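You operate a simulated robot arm through the tools that you are given. There is no shell and no other tool. Be economical: measure what you need, move in short steps, check, and stop when the job is done.

You are at the controls of a simulated robot arm. One attempt, no reset.

Task
Gauge the groove of the clamped spool and stand it in the tub that bears the reading.
Fine: the groove gauge goes back on the black mat; leave the vise open.

Only the result counts: the job must be done as asked and must still hold three seconds after the hand-in. Knocking over, shifting, dropping, spilling or breaking anything else fails it.

Robot
A 7-joint arm with a two-finger parallel gripper, fixed in place. Base frame: the origin is at the foot of the arm, x ahead of it, y to its left, z up; the work surface is at about z = 0.88. Lengths are in m, angles in rad, forces in N, time in s.
With the tool pointing down near the work surface it reaches from about 0.24 to 0.68 m from the base axis. Its first joint turns from -1.152 to 1.152 rad. Payload 2.4 kg.
The tool frame sits at the grasp point between the pads (the TCP): z along the fingers, y along the line on which they close. The tips reach 0.03 m beyond it. The gripper opens to 0.094 m. The fingers are 0.028 m wide and 0.01 m thick; the gripper's body (0.05 by 0.096 m) begins 0.055 m behind the TCP.
Orientation is told as [roll, pitch, yaw] about the base's x, y, z axes, in that order, counted from this pose: with the fingers straight down and closing along the base's y, the tool's x points along the base's -x, its y along +y and its z along -z.

Tools
- The arm moves only by the tool play_rows. Its argument "motion" is a list of rows, each a list of 3 entries, a list of its own where there are three numbers: the shift along the tool's x, y, z in cm, then the turn, a rotation vector about the tool's x, y, z in rad, then the finger opening in cm, from 0 to 9.4. In form: [[[x, y, z], [wx, wy, wz], hand], ...]. A call has 1 to 10 rows; each row shifts and turns the commanded pose from where the row before left it, along the tool's axes as they then stand. Each row takes 0.2 s and may step no farther than 0.05 m and 0.15 rad from the row before; otherwise, or with a gripper value out of range, the whole call is refused. Where a pose cannot be reached the arm comes as near as it can. A force on the tool above 70 N (or 10 N above the force at the start of the call, whichever is more), or a blocked arm, ends the call early, and 0.2 s more pass. The fingers move at their own pace (about 0.153 m/s each) and stop on an object; they squeeze with about 37 N. The grip force told is the motor's: it shows also when the fingers shut on nothing. Time passes only in rows, and 0.2 s behind the last, so rows that do not move let the fingers close. The reply holds the time, the measured pose of the TCP, the force on the tool along the base axes, the opening and the grip force, in the units named above and with some noise, and new pictures: "show" is both (left out), scene, wrist or none.
- Cameras (640 x 400 px; columns grow to the right, rows downward): "scene" is fixed at [0.0571, 0.4999, 1.4416]; the picture's right is [-0.48, -0.88, 0.00], its down [-0.53, 0.29, -0.80] and it looks along [0.70, -0.38, -0.61] (base axes); focal length 307 px, centre (320, 200). "wrist" rides on the gripper at [-0.037, 0, -0.058] in the tool frame; the picture's right is [0.00, -1.00, 0.00], its down [0.97, 0.00, -0.24] and it looks along [0.24, 0.00, 0.97] (tool axes); focal length 218 px, centre (320, 200). There is no depth. A picture from a camera that has moved, and an enlarged one, comes with that camera's place and axes in the base frame and with its lens.
- close_up(camera, box): a new picture of the part [left, top, right, bottom] of that camera's present view, enlarged. It takes no simulated time.
- hand_in(): hands the job in; it is judged then, once.

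Go step by step. Nothing tells you positions but the pictures and the camera data: compare them with the known pose of the tool, close in by small moves and look again before you grip or let go. The budget is 120 turns and 150 pictures, counting those below and the enlarged ones. Unless the task says otherwise, let go and move clear before handing in, and close with one line.

The tools are called after "Emit:" as a command line: name --argument value ..., lists and objects as JSON in quotes. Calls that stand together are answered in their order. play_rows: Moves the arm, as the interface text tells. Its arguments: {"type":"object","properties":{"motion":{"type":"array","items":{"type":"array"}},"show":{"type":"string","enum":["both","scene","wrist","none"]}},"required":["motion"]} The other tools are called the same way: close_up (camera, box) takes an enlarged picture of a part of a camera's view; hand_in () hands the job in.

At the start:

```text
t: 0.0
tool_pos: [0.3116, 0.1824, 1.2354]
tcp_rot: [0.001, 0.0, 0.002]
force: [-0.1, -0.2, -0.1]
gripper_width: 0.0939
gripper_force: 0.1
```

scene: 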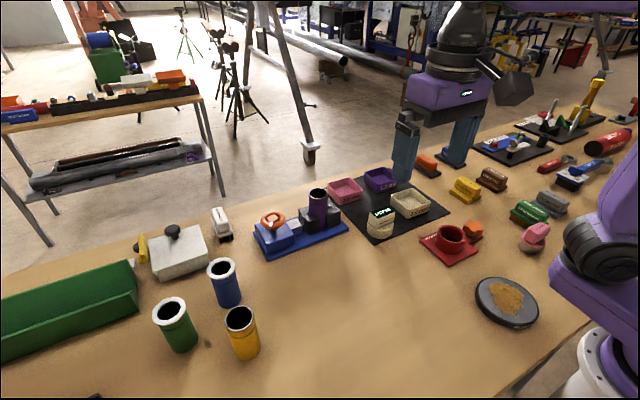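
wrist: 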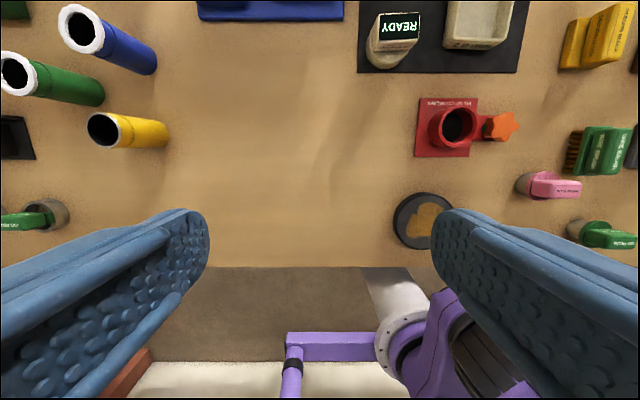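

I see a blue vise with a clamped dark spool, a black mat with a device showing READY, and several bins. I'll enlarge the key areas first.

Emit:
close_up --camera "scene" --box '[240, 160, 460, 300]'

Emit:
close_up --camera "scene" --box '[240, 175, 350, 265]'

Emit:
close_up --camera "scene" --box '[400, 70, 640, 270]'

```text
2.86 times, centred on (350, 230) of scene
camera zoom: at [0.0571, 0.4999, 1.4416], right [-0.48, -0.88, 0.0], down [-0.53, 0.29, -0.8], along [0.7, -0.38, -0.61], focal length 878 px, centre (234, 114)
```

zoom: 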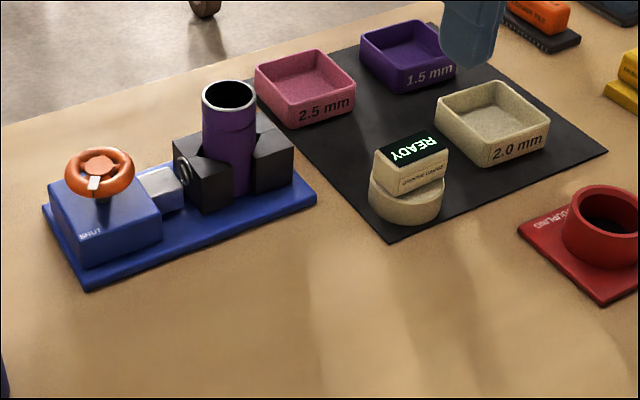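

```text
4.44 times, centred on (295, 220) of scene
camera zoom: at [0.0571, 0.4999, 1.4416], right [-0.48, -0.88, 0.0], down [-0.53, 0.29, -0.8], along [0.7, -0.38, -0.61], focal length 1365 px, centre (431, 111)
```

zoom: 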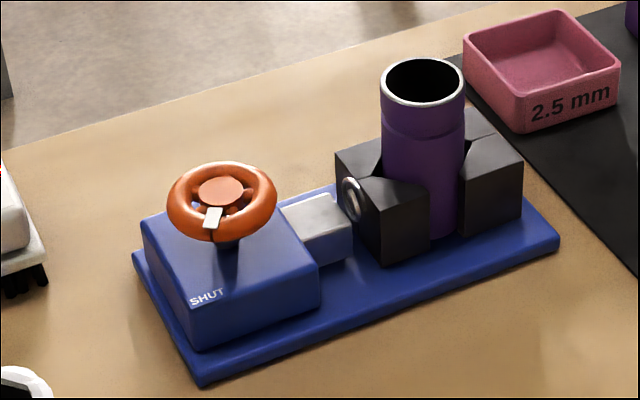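

```text
2.00 times, centred on (520, 170) of scene
camera zoom: at [0.0571, 0.4999, 1.4416], right [-0.48, -0.88, 0.0], down [-0.53, 0.29, -0.8], along [0.7, -0.38, -0.61], focal length 614 px, centre (-80, 260)
```

zoom: 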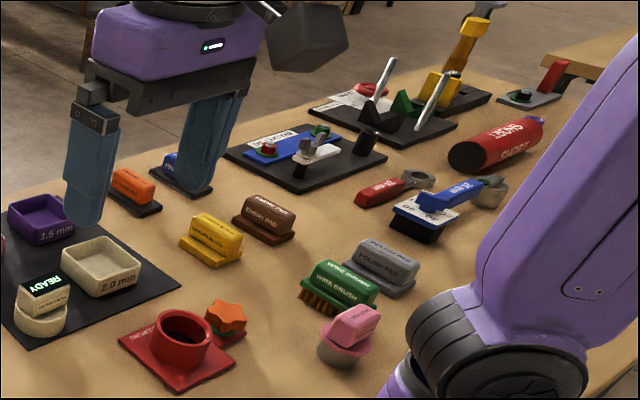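

The spool stands at about (0.58, 0.22) with its top near z 1.01. The vise wheel is at about (0.60, 0.33) and the gauge at about (0.50, 0.085), with tubs marked 1.5, 2.0 and 2.5 mm on the mat. I'll move over the vise for a closer wrist view.

Emit:
play_rows --motion '[[[-4.5, 0.5, 0], [0, 0, 0], 9.4], [[-4.5, 0.5, 0], [0, 0, 0], 9.4], [[-4.5, 0.5, 0], [0, 0, 0], 9.4], [[-4.5, 0.5, 1], [0, 0, 0], 9.4], [[0, 0, 0], [0, 0, 0], 9.4]]'

```text
t: 1.2
tool_pos: [0.4894, 0.2027, 1.2246]
tcp_rot: [0.001, -0.003, -0.001]
force: [0.2, -0.1, 0.5]
gripper_width: 0.0942
gripper_force: 0.0
camera wrist: at [0.5274, 0.2037, 1.2817], right [0.0, -1.0, 0.0], down [-0.97, 0.0, 0.24], along [-0.24, 0.0, -0.97], focal length 218 px, centre (320, 200)
```

scene: 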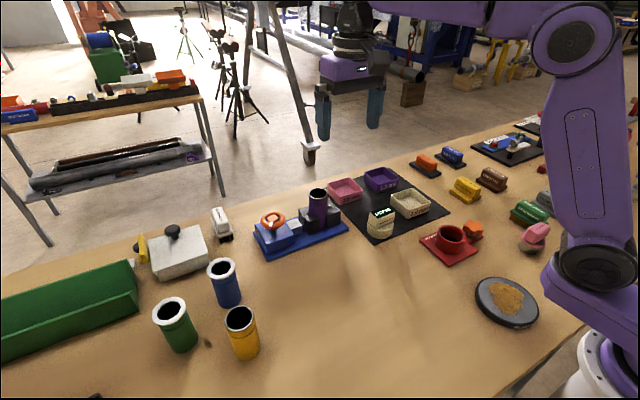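
wrist: 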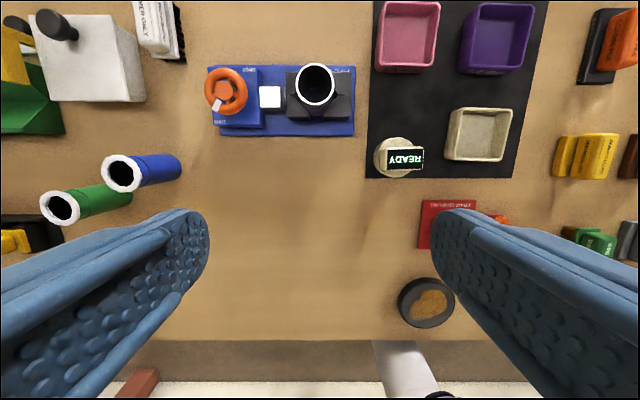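

Emit:
close_up --camera "wrist" --box '[200, 50, 360, 150]'

Emit:
close_up --camera "wrist" --box '[360, 90, 520, 190]'

Emit:
close_up --camera "scene" --box '[360, 190, 440, 240]'

```text
4.00 times, centred on (280, 100) of wrist
camera zoom: at [0.5274, 0.2037, 1.2817], right [0.0, -1.0, 0.0], down [-0.97, 0.0, 0.24], along [-0.24, 0.0, -0.97], focal length 873 px, centre (480, 600)
```

zoom: 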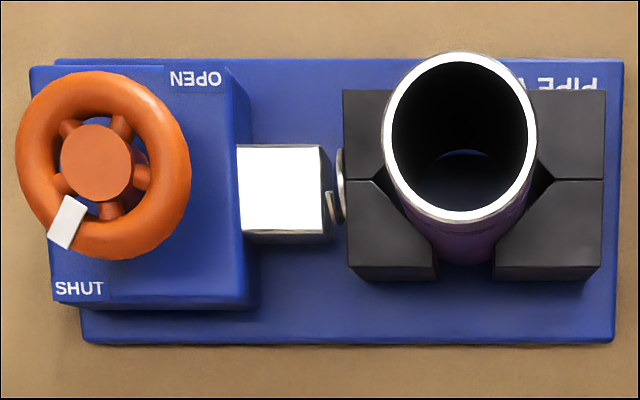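

```text
4.00 times, centred on (440, 140) of wrist
camera zoom: at [0.5274, 0.2037, 1.2817], right [0.0, -1.0, 0.0], down [-0.97, 0.0, 0.24], along [-0.24, 0.0, -0.97], focal length 873 px, centre (-160, 440)
```

zoom: 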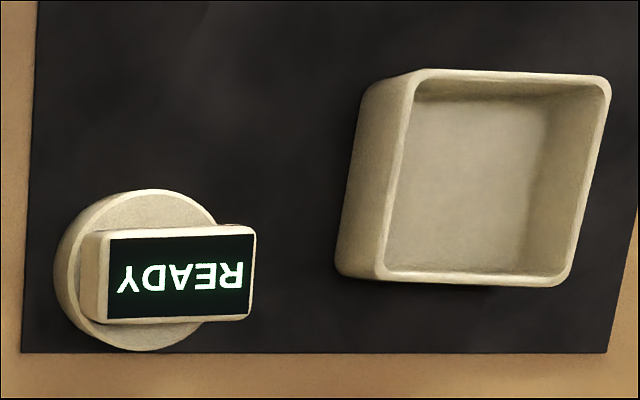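

```text
8.00 times, centred on (400, 215) of scene
camera zoom: at [0.0571, 0.4999, 1.4416], right [-0.48, -0.88, 0.0], down [-0.53, 0.29, -0.8], along [0.7, -0.38, -0.61], focal length 2457 px, centre (-320, 80)
```

zoom: 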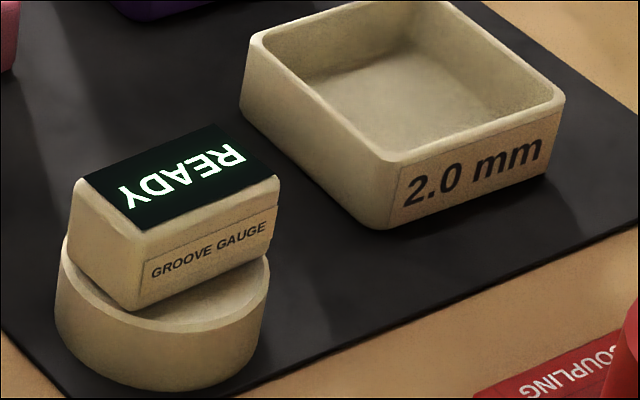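

The gauge is a cap (about 7 cm across) with a rectangular grip block, the display on top. It should sit over the spool's top end. I'll go above the gauge and look.

Emit:
play_rows --motion '[[[-0.5, -3.3, 3.0], [0, 0, 0], 9.4], [[-0.5, -3.3, 3.0], [0, 0, 0], 9.4], [[-0.5, -3.3, 3.0], [0, 0, 0], 9.4], [[-0.4, -3.1, 3.0], [0, 0, 0], 9.4], [[0, 0, 0], [0, 0, 0], 9.4]]'

```text
t: 2.4
tool_pos: [0.5096, 0.0746, 1.1014]
tcp_rot: [0.001, 0.001, 0.0]
force: [-0.2, -0.3, 0.1]
gripper_width: 0.0941
gripper_force: 0.1
camera wrist: at [0.5457, 0.0745, 1.1589], right [0.0, -1.0, 0.0], down [-0.97, 0.0, 0.24], along [-0.24, 0.0, -0.97], focal length 218 px, centre (320, 200)
```

scene: 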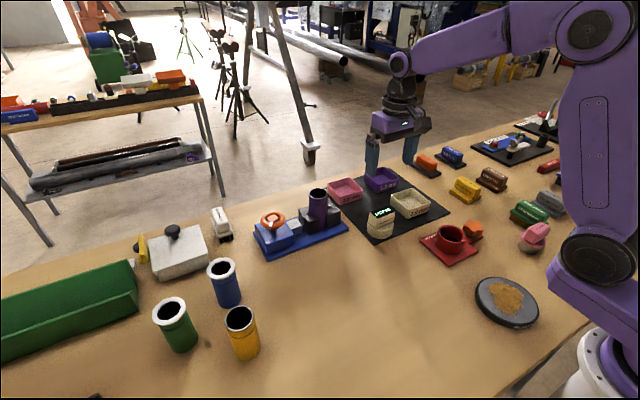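
wrist: 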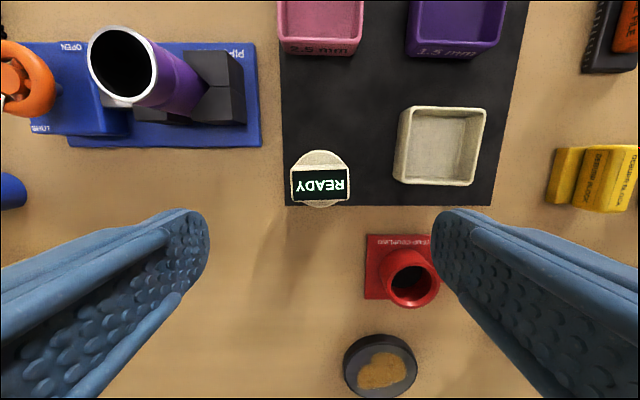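

The display centre is at about (0.507, 0.0745, 0.945). I'm descending partway to check.

Emit:
play_rows --motion '[[[0.2, 0, 4], [0, 0, 0], 9.4], [[0, 0, 4], [0, 0, 0], 9.4], [[0, 0, 4], [0, 0, 0], 9.4], [[0, 0, 1.0], [0, 0, 0], 9.4], [[0, 0, 0], [0, 0, 0], 9.4]]'

Emit:
close_up --camera "scene" --box '[340, 160, 460, 250]'

```text
t: 3.6
tool_pos: [0.5102, 0.0736, 0.9744]
tcp_rot: [-0.002, -0.001, 0.001]
force: [-0.2, -0.3, -1.1]
gripper_width: 0.0941
gripper_force: 0.1
camera wrist: at [0.546, 0.0733, 1.0316], right [0.0, -1.0, 0.0], down [-0.97, 0.0, 0.24], along [-0.24, 0.0, -0.97], focal length 218 px, centre (320, 200)
```

scene: 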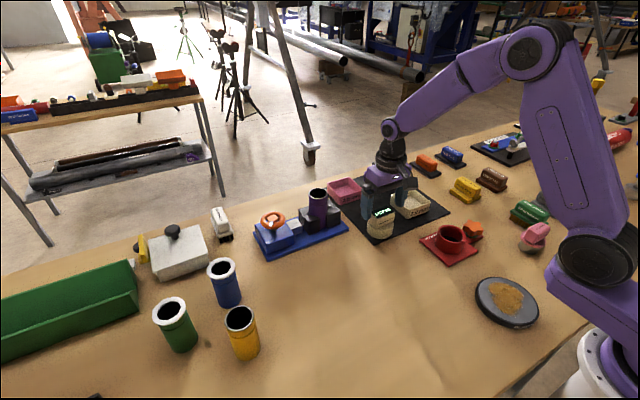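
wrist: 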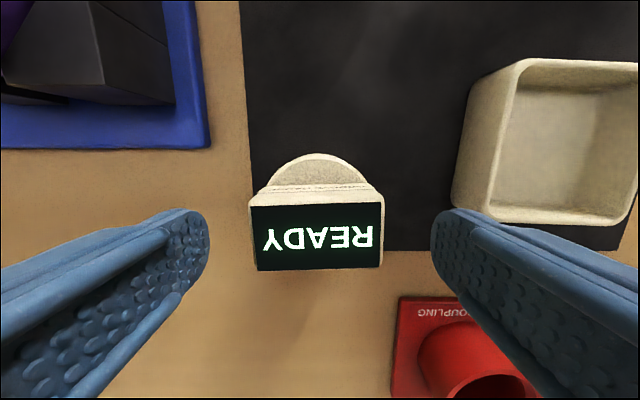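

```text
4.44 times, centred on (400, 205) of scene
camera zoom: at [0.0571, 0.4999, 1.4416], right [-0.48, -0.88, 0.0], down [-0.53, 0.29, -0.8], along [0.7, -0.38, -0.61], focal length 1365 px, centre (-36, 178)
```

zoom: 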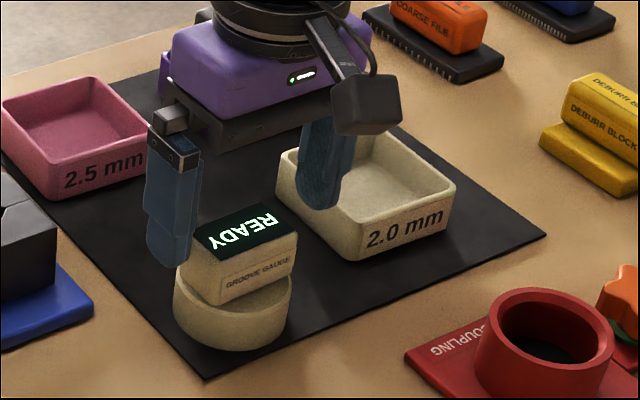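

Alignment looks good, so I'll descend to z≈0.948 and grip.

Emit:
play_rows --motion '[[[0.2, 0.1, 1.4], [0, 0, 0], 9.4], [[0, 0, 1.2], [0, 0, 0], 9.4], [[0, 0, 0], [0, 0, 0], 9.4], [[0, 0, 0], [0, 0, 0], 5.0], [[0, 0, 0], [0, 0, 0], 5.0], [[0, 0, 0], [0, 0, 0], 5.0]]'

Emit:
close_up --camera "scene" --box '[340, 160, 460, 250]'

```text
t: 5.0
tool_pos: [0.5078, 0.0747, 0.9487]
tcp_rot: [0.0, -0.004, 0.0]
force: [-2.5, 0.3, 38.7]
gripper_width: 0.0594
gripper_force: 36.8
camera wrist: at [0.5445, 0.0745, 1.0074], right [0.0, -1.0, 0.0], down [-0.97, 0.0, 0.24], along [-0.24, 0.0, -0.97], focal length 218 px, centre (320, 200)
```

scene: 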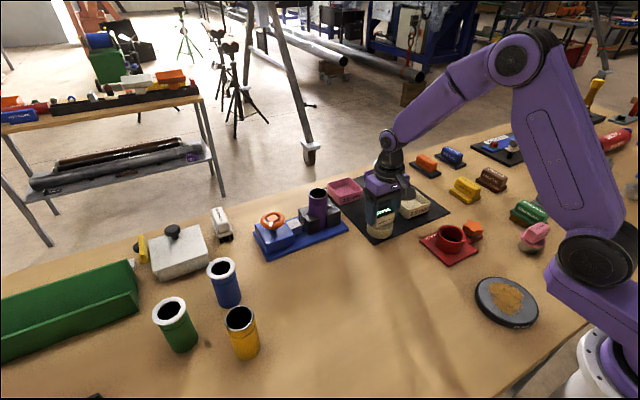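
wrist: 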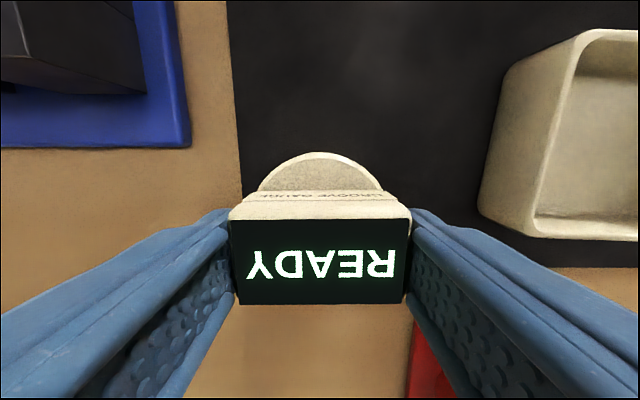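

```text
4.44 times, centred on (400, 205) of scene
camera zoom: at [0.0564, 0.4998, 1.4417], right [-0.48, -0.88, 0.0], down [-0.53, 0.29, -0.8], along [0.7, -0.38, -0.61], focal length 1365 px, centre (-36, 178)
```

zoom: 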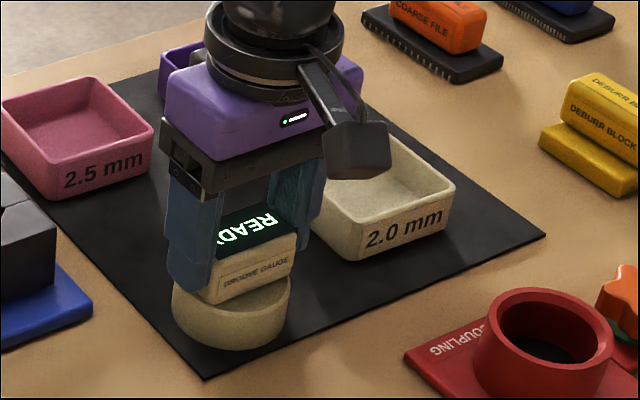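

Gripped (the tips touched the cap top). I'll lift it straight up and look.

Emit:
play_rows --motion '[[[0, 0, -1], [0, 0, 0], 5.0], [[0, 0, -4], [0, 0, 0], 5.0], [[0, 0, -4.5], [0, 0, 0], 5.0], [[0, 0, -4.5], [0, 0, 0], 5.0], [[0, 0, -4.5], [0, 0, 0], 5.0], [[0, 0, 0], [0, 0, 0], 5.0]]'

Emit:
close_up --camera "scene" --box '[280, 120, 460, 250]'

```text
t: 6.4
tool_pos: [0.5069, 0.0728, 1.1357]
tcp_rot: [-0.002, -0.001, 0.001]
force: [-0.4, 0.0, -0.8]
gripper_width: 0.0592
gripper_force: 37.7
camera wrist: at [0.5433, 0.0728, 1.1925], right [0.0, -1.0, 0.0], down [-0.97, 0.0, 0.24], along [-0.24, 0.0, -0.97], focal length 218 px, centre (320, 200)
```

scene: 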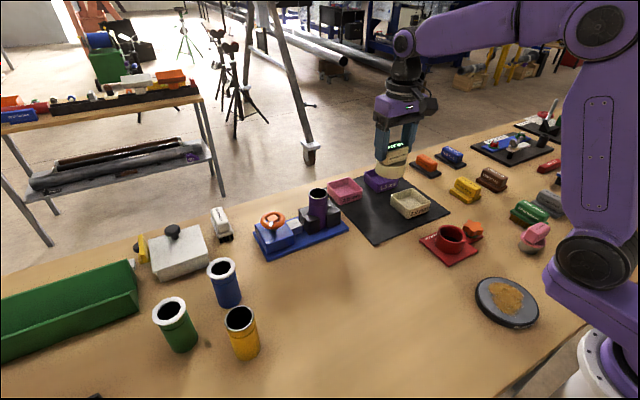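
wrist: 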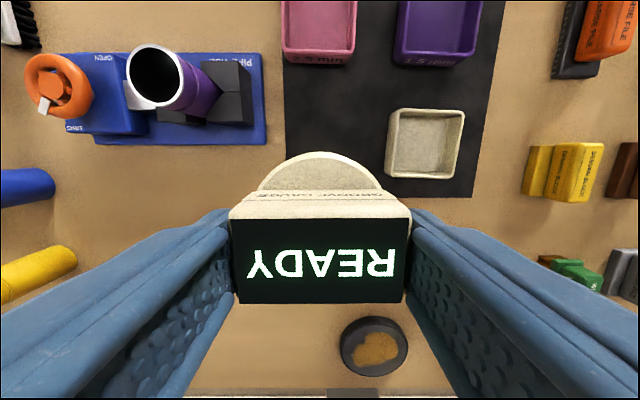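

```text
3.08 times, centred on (370, 185) of scene
camera zoom: at [0.0571, 0.4999, 1.4416], right [-0.48, -0.88, 0.0], down [-0.53, 0.29, -0.8], along [0.7, -0.38, -0.61], focal length 945 px, centre (166, 246)
```

zoom: 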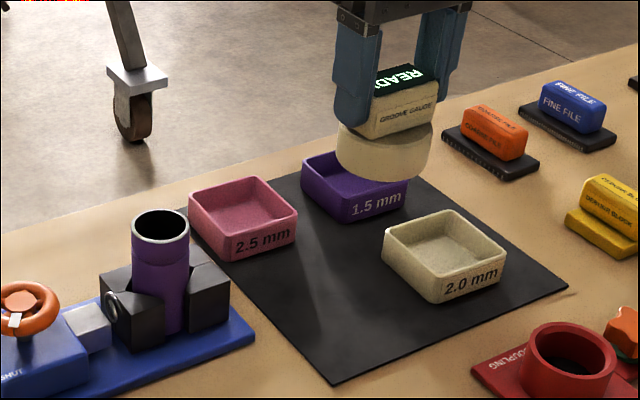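

The gauge is held, and the pipe top is at about (0.599, 0.209, 0.993). I'll move above it.

Emit:
play_rows --motion '[[[-2.3, 3.4, 0], [0, 0, 0], 5.0], [[-2.3, 3.4, 0], [0, 0, 0], 5.0], [[-2.3, 3.4, 0], [0, 0, 0], 5.0], [[-2.3, 3.4, 0], [0, 0, 0], 5.0], [[0, 0, 2], [0, 0, 0], 5.0], [[0, 0, 0], [0, 0, 0], 5.0]]' --show "scene"

Emit:
close_up --camera "scene" --box '[260, 130, 380, 250]'

Emit:
close_up --camera "wrist" --box '[160, 60, 480, 320]'

```text
t: 7.8
tool_pos: [0.5997, 0.2105, 1.1144]
tcp_rot: [0.001, 0.0, 0.0]
force: [0.2, 0.3, -1.8]
gripper_width: 0.0593
gripper_force: 36.7
```

scene: 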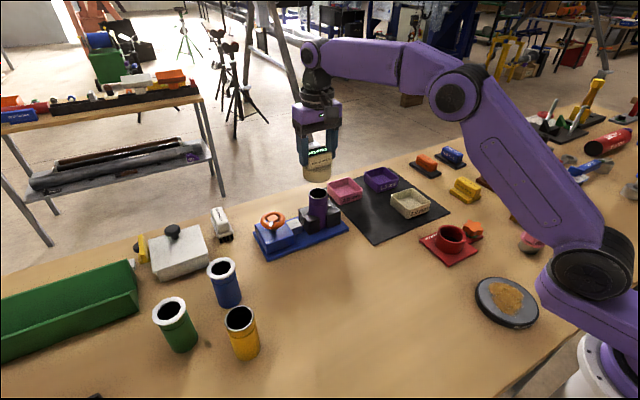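

```text
3.33 times, centred on (320, 190) of scene
camera zoom: at [0.0571, 0.4999, 1.4416], right [-0.48, -0.88, 0.0], down [-0.53, 0.29, -0.8], along [0.7, -0.38, -0.61], focal length 1024 px, centre (320, 233)
```

zoom: 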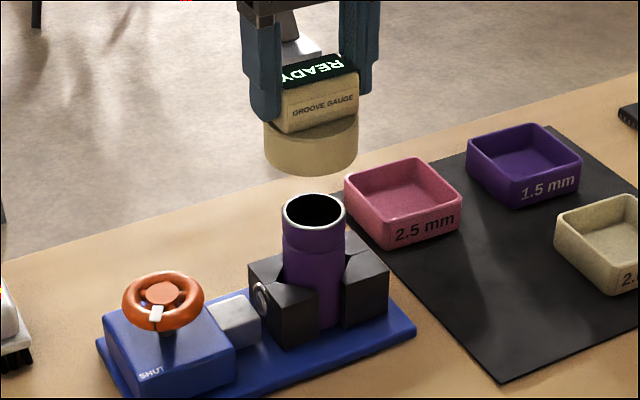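

```text
1.54 times, centred on (320, 190) of wrist
camera zoom: at [0.6358, 0.2115, 1.1711], right [0.0, -1.0, 0.0], down [-0.97, 0.0, 0.24], along [-0.24, 0.0, -0.97], focal length 336 px, centre (320, 215)
```

zoom: 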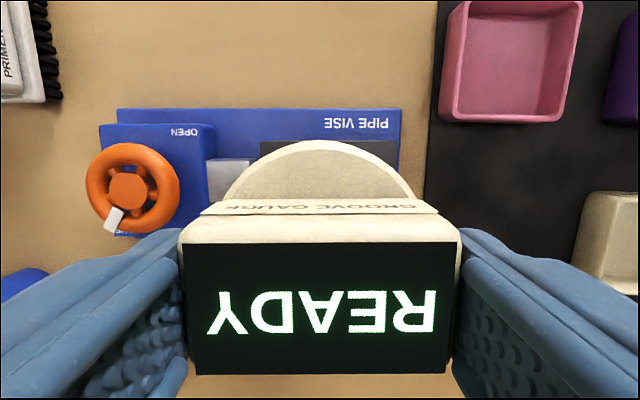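

I'm shifting a bit (about 1.5 mm each way) and descending until the cap is just above the rim.

Emit:
play_rows --motion '[[[0.12, -0.17, 1.5], [0, 0, 0], 5.0], [[0, 0, 1.8], [0, 0, 0], 5.0], [[0, 0, 0], [0, 0, 0], 5.0]]' --show "none"

Emit:
close_up --camera "scene" --box '[280, 150, 360, 240]'

```text
t: 8.6
tool_pos: [0.5984, 0.2084, 1.0801]
tcp_rot: [0.0, 0.001, 0.0]
force: [-1.6, -0.6, -1.1]
gripper_width: 0.0594
gripper_force: 36.9
```

```text
4.44 times, centred on (320, 195) of scene
camera zoom: at [0.0571, 0.4999, 1.4416], right [-0.48, -0.88, 0.0], down [-0.53, 0.29, -0.8], along [0.7, -0.38, -0.61], focal length 1365 px, centre (320, 222)
```

zoom: 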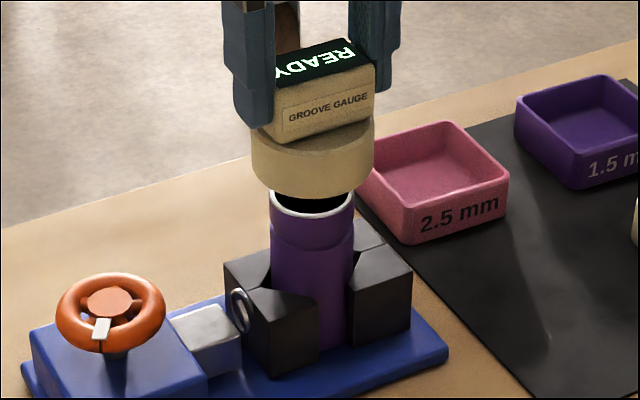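

It's centred in this view, with about 2 cm to the rim. I'll lower it slowly.

Emit:
play_rows --motion '[[[0, 0, 1.5], [0, 0, 0], 5.0], [[0, 0, 0.5], [0, 0, 0], 5.0], [[0, 0, 0.5], [0, 0, 0], 5.0], [[0, 0, 0.0], [0, 0, 0], 5.0]]' --show "none"

Emit:
close_up --camera "scene" --box '[280, 150, 360, 240]'

```text
t: 9.6
tool_pos: [0.5983, 0.2088, 1.0568]
tcp_rot: [0.001, 0.002, -0.001]
force: [-0.1, 0.5, -1.3]
gripper_width: 0.0595
gripper_force: 37.4
```

```text
4.44 times, centred on (320, 195) of scene
camera zoom: at [0.0571, 0.4999, 1.4416], right [-0.48, -0.88, 0.0], down [-0.53, 0.29, -0.8], along [0.7, -0.38, -0.61], focal length 1365 px, centre (320, 222)
```

zoom: 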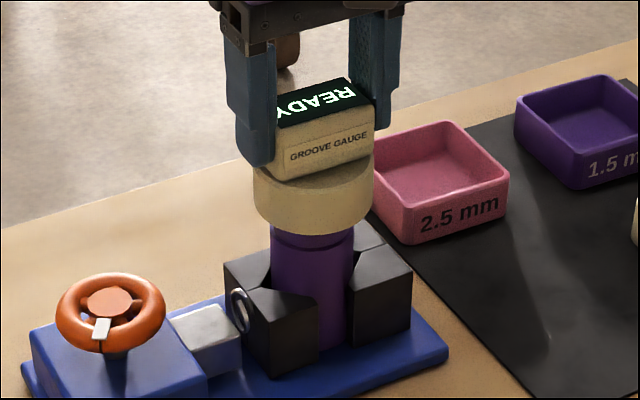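

No contact yet; continuing down in small steps.

Emit:
play_rows --motion '[[[0, 0, 0.5], [0, 0, 0], 5.0], [[0, 0, 0.5], [0, 0, 0], 5.0], [[0, 0, 0.5], [0, 0, 0], 5.0], [[0, 0, 0.0], [0, 0, 0], 5.0]]' --show "none"

Emit:
close_up --camera "scene" --box '[280, 150, 360, 240]'

```text
t: 10.6
tool_pos: [0.5987, 0.208, 1.0409]
tcp_rot: [0.0, -0.001, 0.0]
force: [0.1, 0.4, -1.3]
gripper_width: 0.0592
gripper_force: 36.5
```

```text
4.44 times, centred on (320, 195) of scene
camera zoom: at [0.0571, 0.4999, 1.4416], right [-0.48, -0.88, 0.0], down [-0.53, 0.29, -0.8], along [0.7, -0.38, -0.61], focal length 1365 px, centre (320, 222)
```

zoom: 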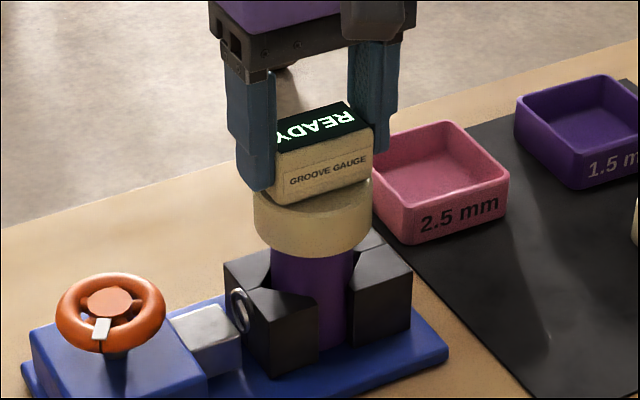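

Emit:
play_rows --motion '[[[0, 0, 0.4], [0, 0, 0], 5.0], [[0, 0, 0.3], [0, 0, 0], 5.0], [[0, 0, 0.0], [0, 0, 0], 5.0], [[0, 0, 0.0], [0, 0, 0], 5.0]]' --show "wrist"

Emit:
close_up --camera "scene" --box '[280, 150, 360, 240]'

```text
t: 11.6
tool_pos: [0.5982, 0.2083, 1.0367]
tcp_rot: [0.001, -0.007, -0.001]
force: [-1.7, 1.2, 32.7]
gripper_width: 0.0592
gripper_force: 37.1
camera wrist: at [0.6349, 0.2091, 1.0941], right [0.0, -1.0, 0.0], down [-0.97, 0.0, 0.23], along [-0.23, 0.0, -0.97], focal length 218 px, centre (320, 200)
```

wrist: 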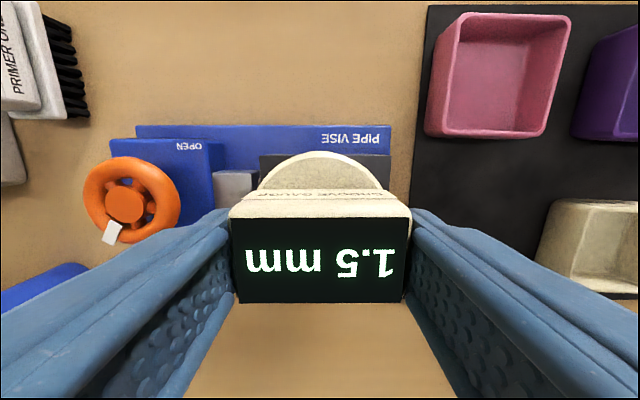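

```text
4.44 times, centred on (320, 195) of scene
camera zoom: at [0.0564, 0.4997, 1.4417], right [-0.48, -0.88, 0.0], down [-0.53, 0.29, -0.8], along [0.7, -0.38, -0.61], focal length 1365 px, centre (320, 222)
```

zoom: 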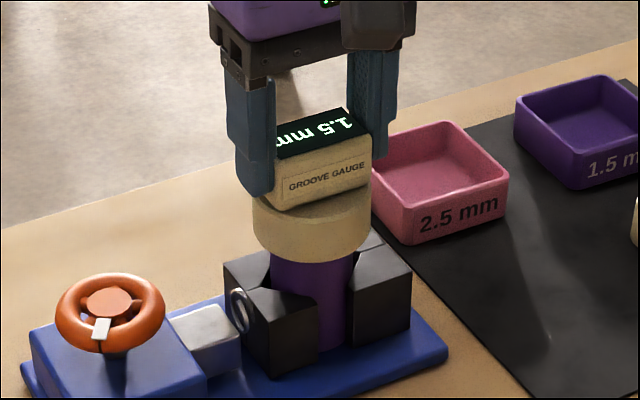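

It's seated and the display reads 1.5 mm. I'll hold a moment to confirm the reading is steady.

Emit:
play_rows --motion '[[[0, 0, -0.3], [0, 0, 0], 5.0], [[0, 0, 0], [0, 0, 0], 5.0], [[0, 0, 0], [0, 0, 0], 5.0], [[0, 0, 0.0], [0, 0, 0], 5.0], [[0, 0, 0.0], [0, 0, 0], 5.0]]' --show "wrist"

```text
t: 12.8
tool_pos: [0.5968, 0.2091, 1.035]
tcp_rot: [-0.001, 0.002, 0.0]
force: [3.4, 2.6, 5.4]
gripper_width: 0.0591
gripper_force: 37.4
camera wrist: at [0.6345, 0.2085, 1.0939], right [0.0, -1.0, 0.0], down [-0.97, 0.0, 0.24], along [-0.24, 0.0, -0.97], focal length 218 px, centre (320, 200)
```

wrist: 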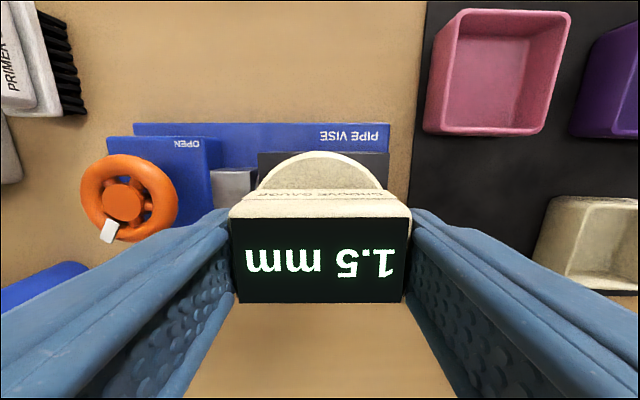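

Steady at 1.5 mm, so the purple tub is the target. I'll lift the gauge off and carry it back to its spot on the mat.

Emit:
play_rows --motion '[[[0, 0, -1.5], [0, 0, 0], 5.0], [[0, 0, -3.5], [0, 0, 0], 5.0], [[0, 0, -4.5], [0, 0, 0], 5.0], [[2.25, -3.35, 0], [0, 0, 0], 5.0], [[2.25, -3.35, 0], [0, 0, 0], 5.0], [[2.25, -3.35, 0], [0, 0, 0], 5.0], [[2.25, -3.35, 0], [0, 0, 0], 5.0], [[0, 0, 4], [0, 0, 0], 5.0], [[0, 0, 4], [0, 0, 0], 5.0], [[0, 0, 0], [0, 0, 0], 5.0]]'

Emit:
close_up --camera "scene" --box '[280, 160, 460, 250]'

```text
t: 15.0
tool_pos: [0.5108, 0.0735, 1.0508]
tcp_rot: [0.001, -0.001, 0.0]
force: [0.4, -0.1, -2.0]
gripper_width: 0.0594
gripper_force: 36.8
camera wrist: at [0.5468, 0.0732, 1.1082], right [0.0, -1.0, 0.0], down [-0.97, 0.0, 0.24], along [-0.24, 0.0, -0.97], focal length 218 px, centre (320, 200)
```

scene: 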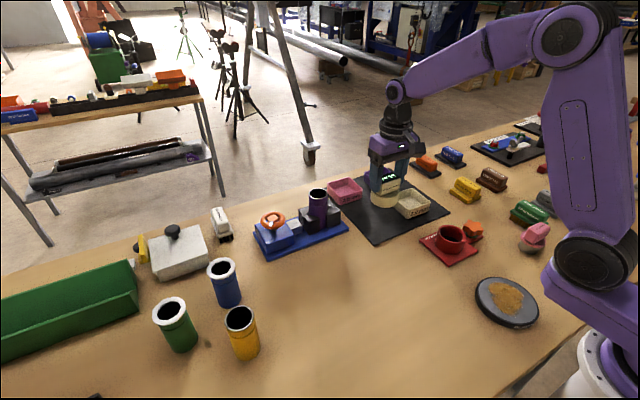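
wrist: 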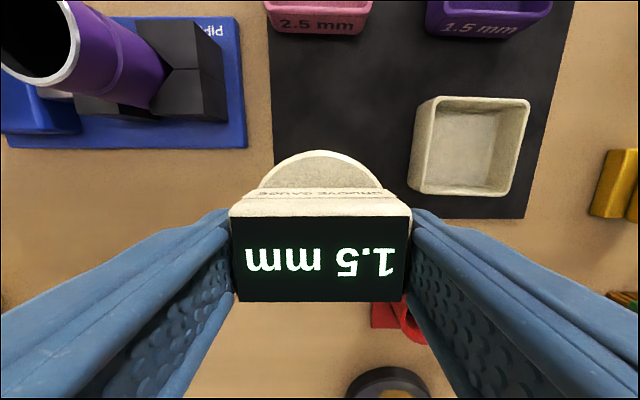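

```text
3.56 times, centred on (370, 205) of scene
camera zoom: at [0.0571, 0.4999, 1.4416], right [-0.48, -0.88, 0.0], down [-0.53, 0.29, -0.8], along [0.7, -0.38, -0.61], focal length 1092 px, centre (142, 182)
```

zoom: 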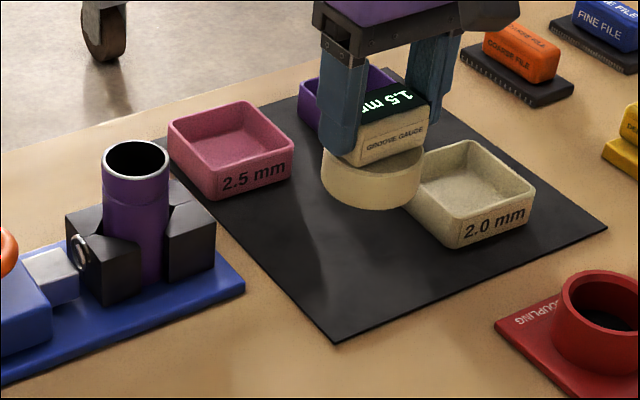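

I'll set it down slightly further onto the mat, around (0.515, 0.066), lowering slowly.

Emit:
play_rows --motion '[[[-0.45, -0.75, 3], [0, 0, 0], 5.0], [[0, 0, 4], [0, 0, 0], 5.0], [[0, 0, 2], [0, 0, 0], 5.0], [[0, 0, 0.7], [0, 0, 0], 5.0], [[0, 0, 0.3], [0, 0, 0], 5.0], [[0, 0, 0], [0, 0, 0], 5.0]]'

Emit:
close_up --camera "scene" --box '[280, 160, 460, 250]'

```text
t: 16.4
tool_pos: [0.5126, 0.0667, 0.9513]
tcp_rot: [0.0, 0.0, 0.0]
force: [0.9, 0.1, -1.2]
gripper_width: 0.0597
gripper_force: 37.2
camera wrist: at [0.5497, 0.0672, 1.0086], right [0.0, -1.0, 0.0], down [-0.97, 0.0, 0.24], along [-0.24, 0.0, -0.97], focal length 218 px, centre (320, 200)
```

scene: 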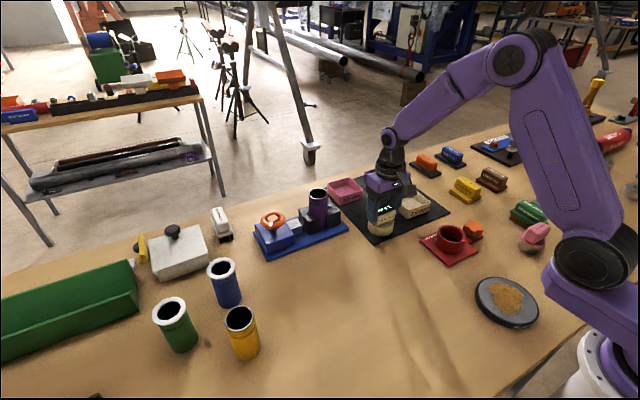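
wrist: 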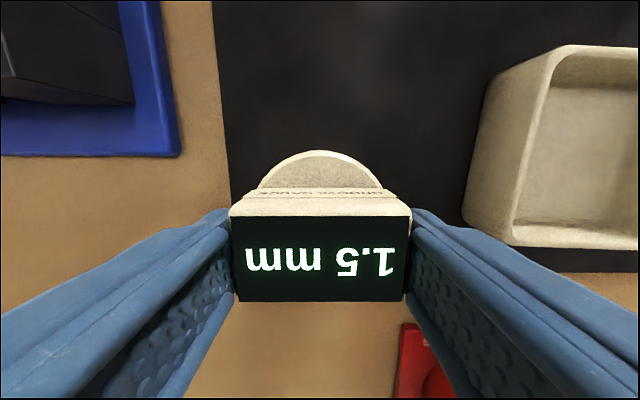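

```text
3.56 times, centred on (370, 205) of scene
camera zoom: at [0.0571, 0.4999, 1.4416], right [-0.48, -0.88, 0.0], down [-0.53, 0.29, -0.8], along [0.7, -0.38, -0.61], focal length 1092 px, centre (142, 182)
```

zoom: 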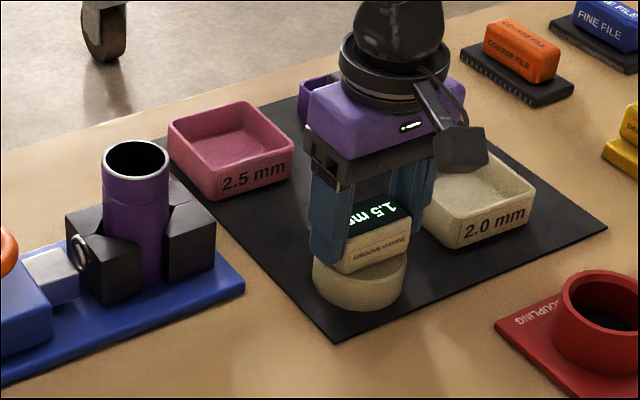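

Emit:
play_rows --motion '[[[0, 0, 0.2], [0, 0, 0], 5.0], [[0, 0, 0.15], [0, 0, 0], 5.0], [[0, 0, 0], [0, 0, 0], 5.0]]' --show "none"

```text
t: 17.2
tool_pos: [0.5124, 0.0664, 0.9499]
tcp_rot: [0.0, -0.004, 0.0]
force: [-6.8, 2.7, 30.9]
gripper_width: 0.0594
gripper_force: 36.9
```

In contact with the mat; I'll release and rise.

Emit:
play_rows --motion '[[[0, 0, -0.1], [0, 0, 0], 5.0], [[0, 0, 0], [0, 0, 0], 7.6], [[0, 0, 0], [0, 0, 0], 7.6], [[0, 0, -2], [0, 0, 0], 7.6], [[0, 0, -4], [0, 0, 0], 7.6], [[0, 0, -4.5], [0, 0, 0], 9.4], [[0, 0, -4.5], [0, 0, 0], 9.4], [[0, 0, 0], [0, 0, 0], 9.4]]'

Emit:
close_up --camera "wrist" --box '[200, 0, 520, 220]'

```text
t: 19.0
tool_pos: [0.514, 0.0667, 1.1001]
tcp_rot: [0.001, 0.0, -0.002]
force: [-0.4, -0.8, 0.7]
gripper_width: 0.0938
gripper_force: 0.0
camera wrist: at [0.5506, 0.067, 1.1578], right [0.0, -1.0, 0.0], down [-0.97, 0.0, 0.24], along [-0.24, 0.0, -0.97], focal length 218 px, centre (320, 200)
```

scene: 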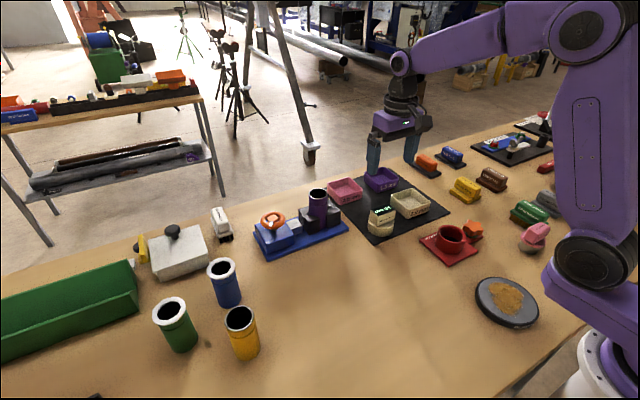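
wrist: 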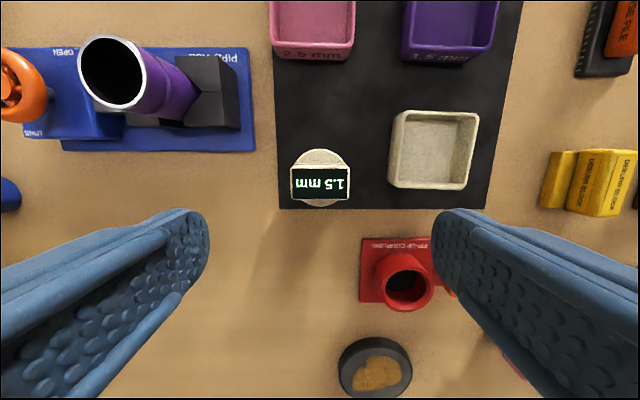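

```text
1.82 times, centred on (360, 110) of wrist
camera zoom: at [0.5506, 0.067, 1.1578], right [0.0, -1.0, 0.0], down [-0.97, 0.0, 0.24], along [-0.24, 0.0, -0.97], focal length 397 px, centre (247, 364)
```

zoom: 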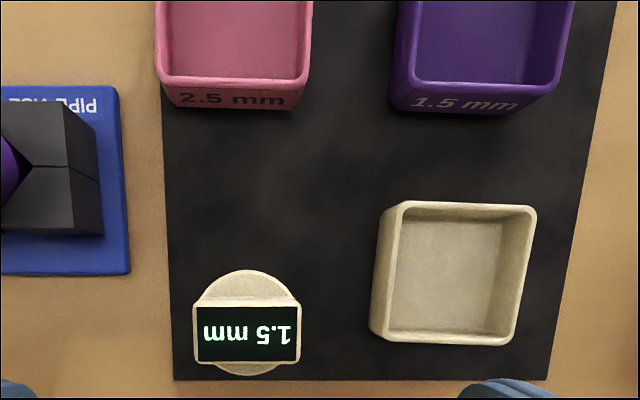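

The gauge stands on the mat. The wheel is at about (0.602, 0.336, 0.95), so I'll move above it and look.

Emit:
play_rows --motion '[[[-1.2, 3.85, 0], [0, 0, 0], 9.4], [[-1.2, 3.85, 0], [0, 0, 0], 9.4], [[-1.2, 3.85, 0], [0, 0, 0], 9.4], [[-1.2, 3.85, 0], [0, 0, 0], 9.4], [[-1.2, 3.85, 0], [0, 0, 0], 9.4], [[-1.2, 3.85, 0], [0, 0, 0], 9.4], [[-1.4, 3.8, 0], [0, 0, 0], 9.4], [[0, 0, 0], [0, 0, 0], 9.4]]'

Emit:
close_up --camera "wrist" --box '[200, 100, 440, 260]'

```text
t: 20.8
tool_pos: [0.5869, 0.3161, 1.098]
tcp_rot: [0.0, 0.0, 0.0]
force: [-0.7, -1.0, -0.2]
gripper_width: 0.0939
gripper_force: 0.0
out of reach, approached as far as the arm can: row 7
camera wrist: at [0.6239, 0.316, 1.1553], right [0.0, -1.0, 0.0], down [-0.97, 0.0, 0.24], along [-0.24, 0.0, -0.97], focal length 218 px, centre (320, 200)
```

scene: 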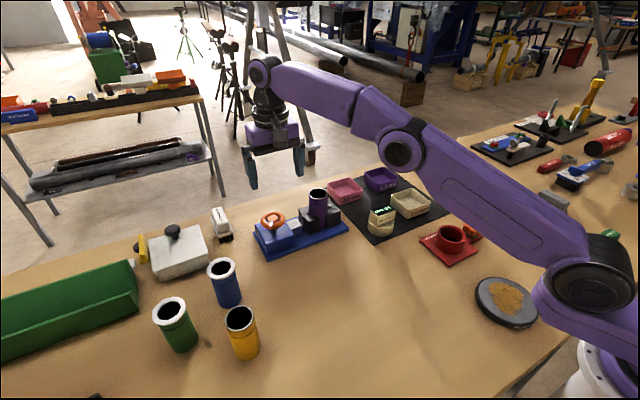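
wrist: 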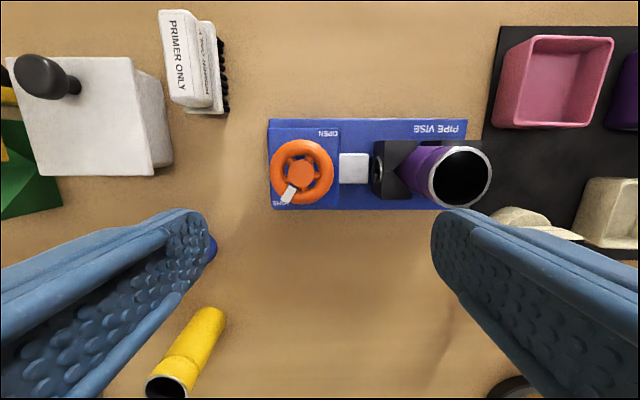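

```text
2.50 times, centred on (320, 180) of wrist
camera zoom: at [0.6239, 0.316, 1.1553], right [0.0, -1.0, 0.0], down [-0.97, 0.0, 0.24], along [-0.24, 0.0, -0.97], focal length 546 px, centre (320, 250)
```

zoom: 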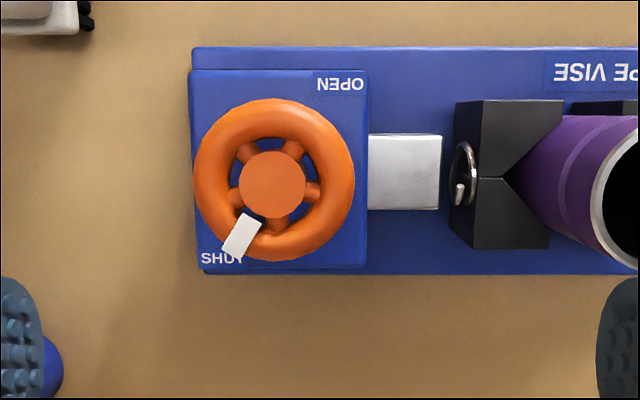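

The reach limit bites at this height (0.667 m), and the wheel is at about (0.600, 0.333). I'll go lower and try reaching out there.

Emit:
play_rows --motion '[[[0, 0, 3.5], [0, 0, 0], 9.4], [[0, 0, 3.5], [0, 0, 0], 9.4], [[-0.7, 0.7, 0], [0, 0, 0], 9.4], [[-0.6, 0.9, 0], [0, 0, 0], 9.4], [[0, 0, 0], [0, 0, 0], 9.4]]'

Emit:
close_up --camera "scene" --box '[220, 140, 360, 270]'

```text
t: 22.0
tool_pos: [0.6014, 0.3314, 1.0278]
tcp_rot: [-0.001, 0.0, 0.001]
force: [0.7, 0.2, -0.5]
gripper_width: 0.0943
gripper_force: 0.1
camera wrist: at [0.6376, 0.3314, 1.0853], right [0.0, -1.0, 0.0], down [-0.97, 0.0, 0.24], along [-0.24, 0.0, -0.97], focal length 218 px, centre (320, 200)
```

scene: 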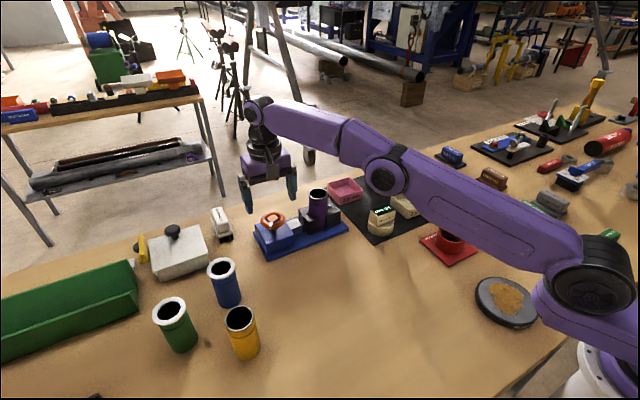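
wrist: 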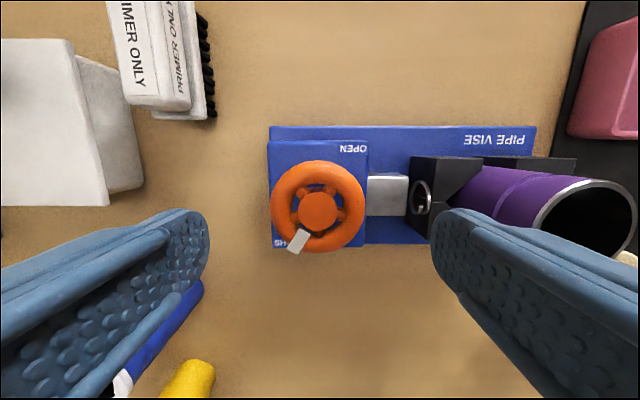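

```text
3.08 times, centred on (290, 205) of scene
camera zoom: at [0.0571, 0.4999, 1.4416], right [-0.48, -0.88, 0.0], down [-0.53, 0.29, -0.8], along [0.7, -0.38, -0.61], focal length 945 px, centre (412, 185)
```

zoom: 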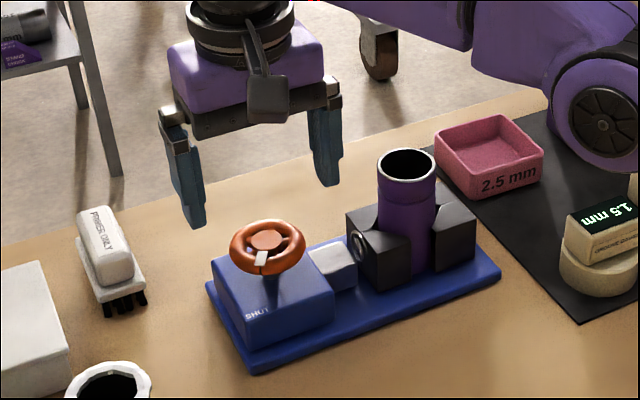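

Reach is fine here. The wheel centre is at about (0.600, 0.3327). I'll pre-rotate the tool 1.2 rad clockwise, clear of the white marker, so the grip can then turn counter-clockwise toward OPEN.

Emit:
play_rows --motion '[[[0.1, 0.1, 0], [0, 0, 0.15], 9.4], [[0, 0, 0], [0, 0, 0.15], 9.4], [[0, 0, 0], [0, 0, 0.15], 9.4], [[0, 0, 0], [0, 0, 0.15], 9.4], [[0, 0, 0], [0, 0, 0.15], 9.4], [[0, 0, 0], [0, 0, 0.15], 9.4], [[0, 0, 0], [0, 0, 0.15], 9.4], [[0, 0, 0], [0, 0, 0.15], 9.4], [[0, 0, 0], [0, 0, 0], 9.4]]'

```text
t: 24.0
tool_pos: [0.6001, 0.3319, 1.0294]
tcp_rot: [0.0, 0.0, -1.2]
force: [0.2, 0.4, 0.7]
gripper_width: 0.0939
gripper_force: 0.1
camera wrist: at [0.6126, 0.2977, 1.0864], right [-0.93, -0.36, 0.0], down [-0.35, 0.91, 0.24], along [-0.09, 0.22, -0.97], focal length 218 px, centre (320, 200)
```

scene: 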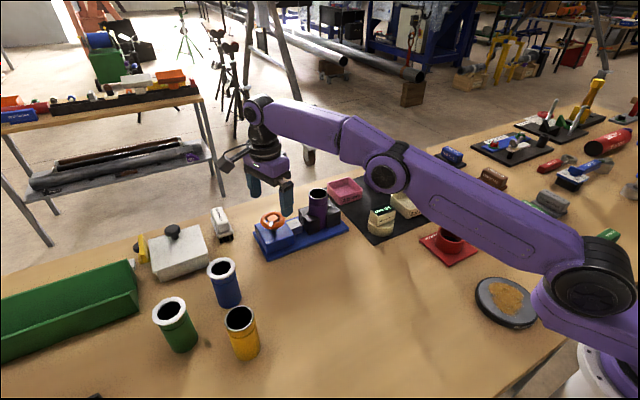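
wrist: 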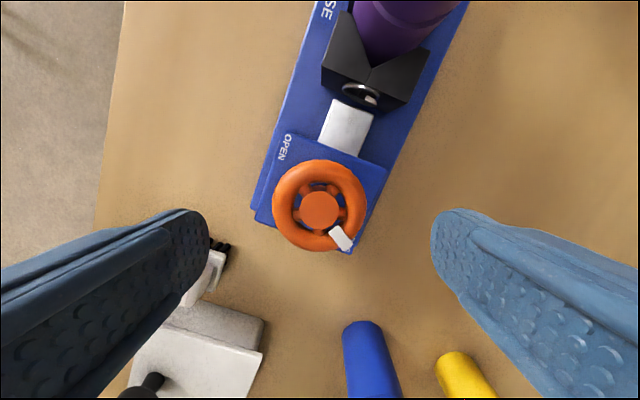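

The wheel is centred between the fingers. I'll descend so the tips straddle the rim.

Emit:
play_rows --motion '[[[0, 0, 3], [0, 0, 0], 9.4], [[0, 0, 1.5], [0, 0, 0], 9.4], [[0, 0, 1.2], [0, 0, 0], 9.4], [[0, 0, 0], [0, 0, 0], 9.4]]'

Emit:
close_up --camera "scene" --box '[220, 160, 340, 270]'

```text
t: 25.0
tool_pos: [0.6002, 0.3318, 0.9712]
tcp_rot: [0.002, -0.001, -1.199]
force: [0.0, 0.0, -0.5]
gripper_width: 0.094
gripper_force: 0.0
camera wrist: at [0.6127, 0.2981, 1.0288], right [-0.93, -0.36, 0.0], down [-0.35, 0.9, 0.24], along [-0.09, 0.22, -0.97], focal length 218 px, centre (320, 200)
```

scene: 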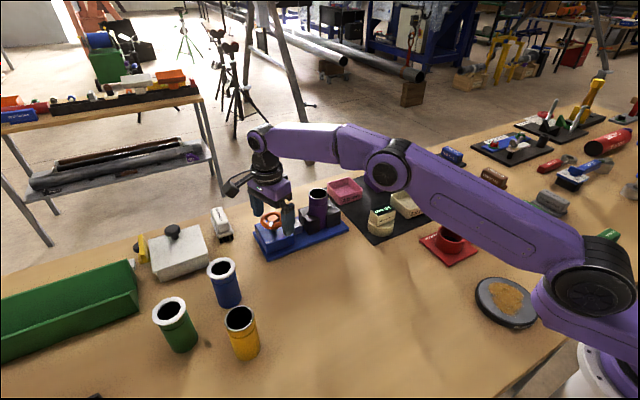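
wrist: 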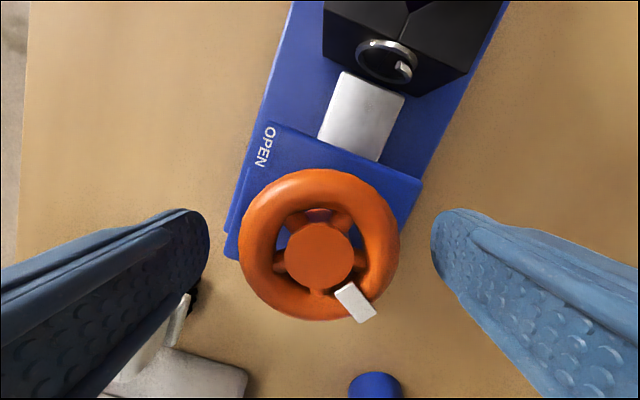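

```text
3.64 times, centred on (280, 215) of scene
camera zoom: at [0.0571, 0.4999, 1.4416], right [-0.48, -0.88, 0.0], down [-0.53, 0.29, -0.8], along [0.7, -0.38, -0.61], focal length 1117 px, centre (466, 146)
```

zoom: 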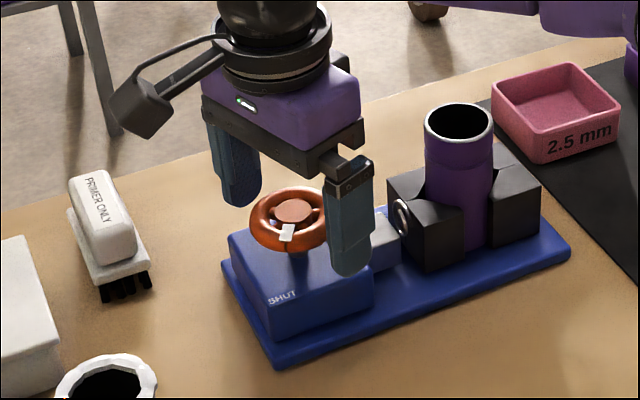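

Emit:
play_rows --motion '[[[0, 0, 0.5], [0, 0, 0], 9.4], [[0, 0, 0], [0, 0, 0], 9.4], [[0, 0, 0], [0, 0, 0], 5.4], [[0, 0, 0], [0, 0, 0], 5.4], [[0, 0, 0], [0, 0, 0], 5.4]]'

```text
t: 26.2
tool_pos: [0.6001, 0.3316, 0.9659]
tcp_rot: [0.0, 0.0, -1.199]
force: [2.3, 1.2, -0.3]
gripper_width: 0.0593
gripper_force: 44.7
camera wrist: at [0.6131, 0.298, 1.024], right [-0.93, -0.36, 0.0], down [-0.35, 0.9, 0.24], along [-0.09, 0.22, -0.97], focal length 218 px, centre (320, 200)
```

scene: 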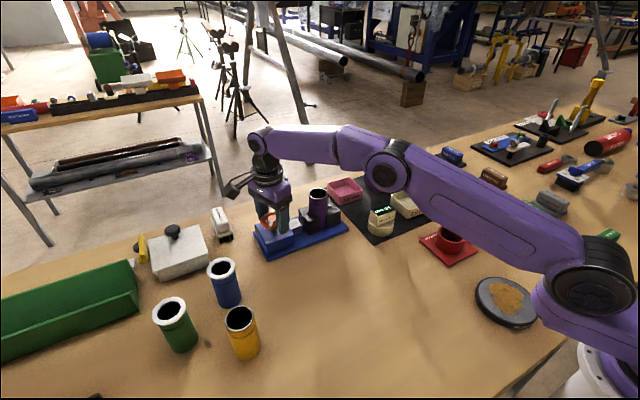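
wrist: 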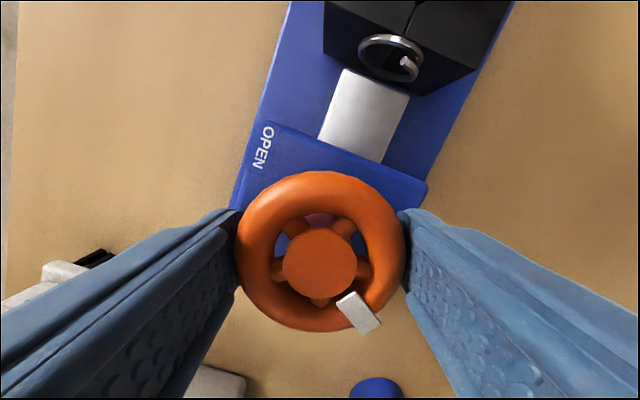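

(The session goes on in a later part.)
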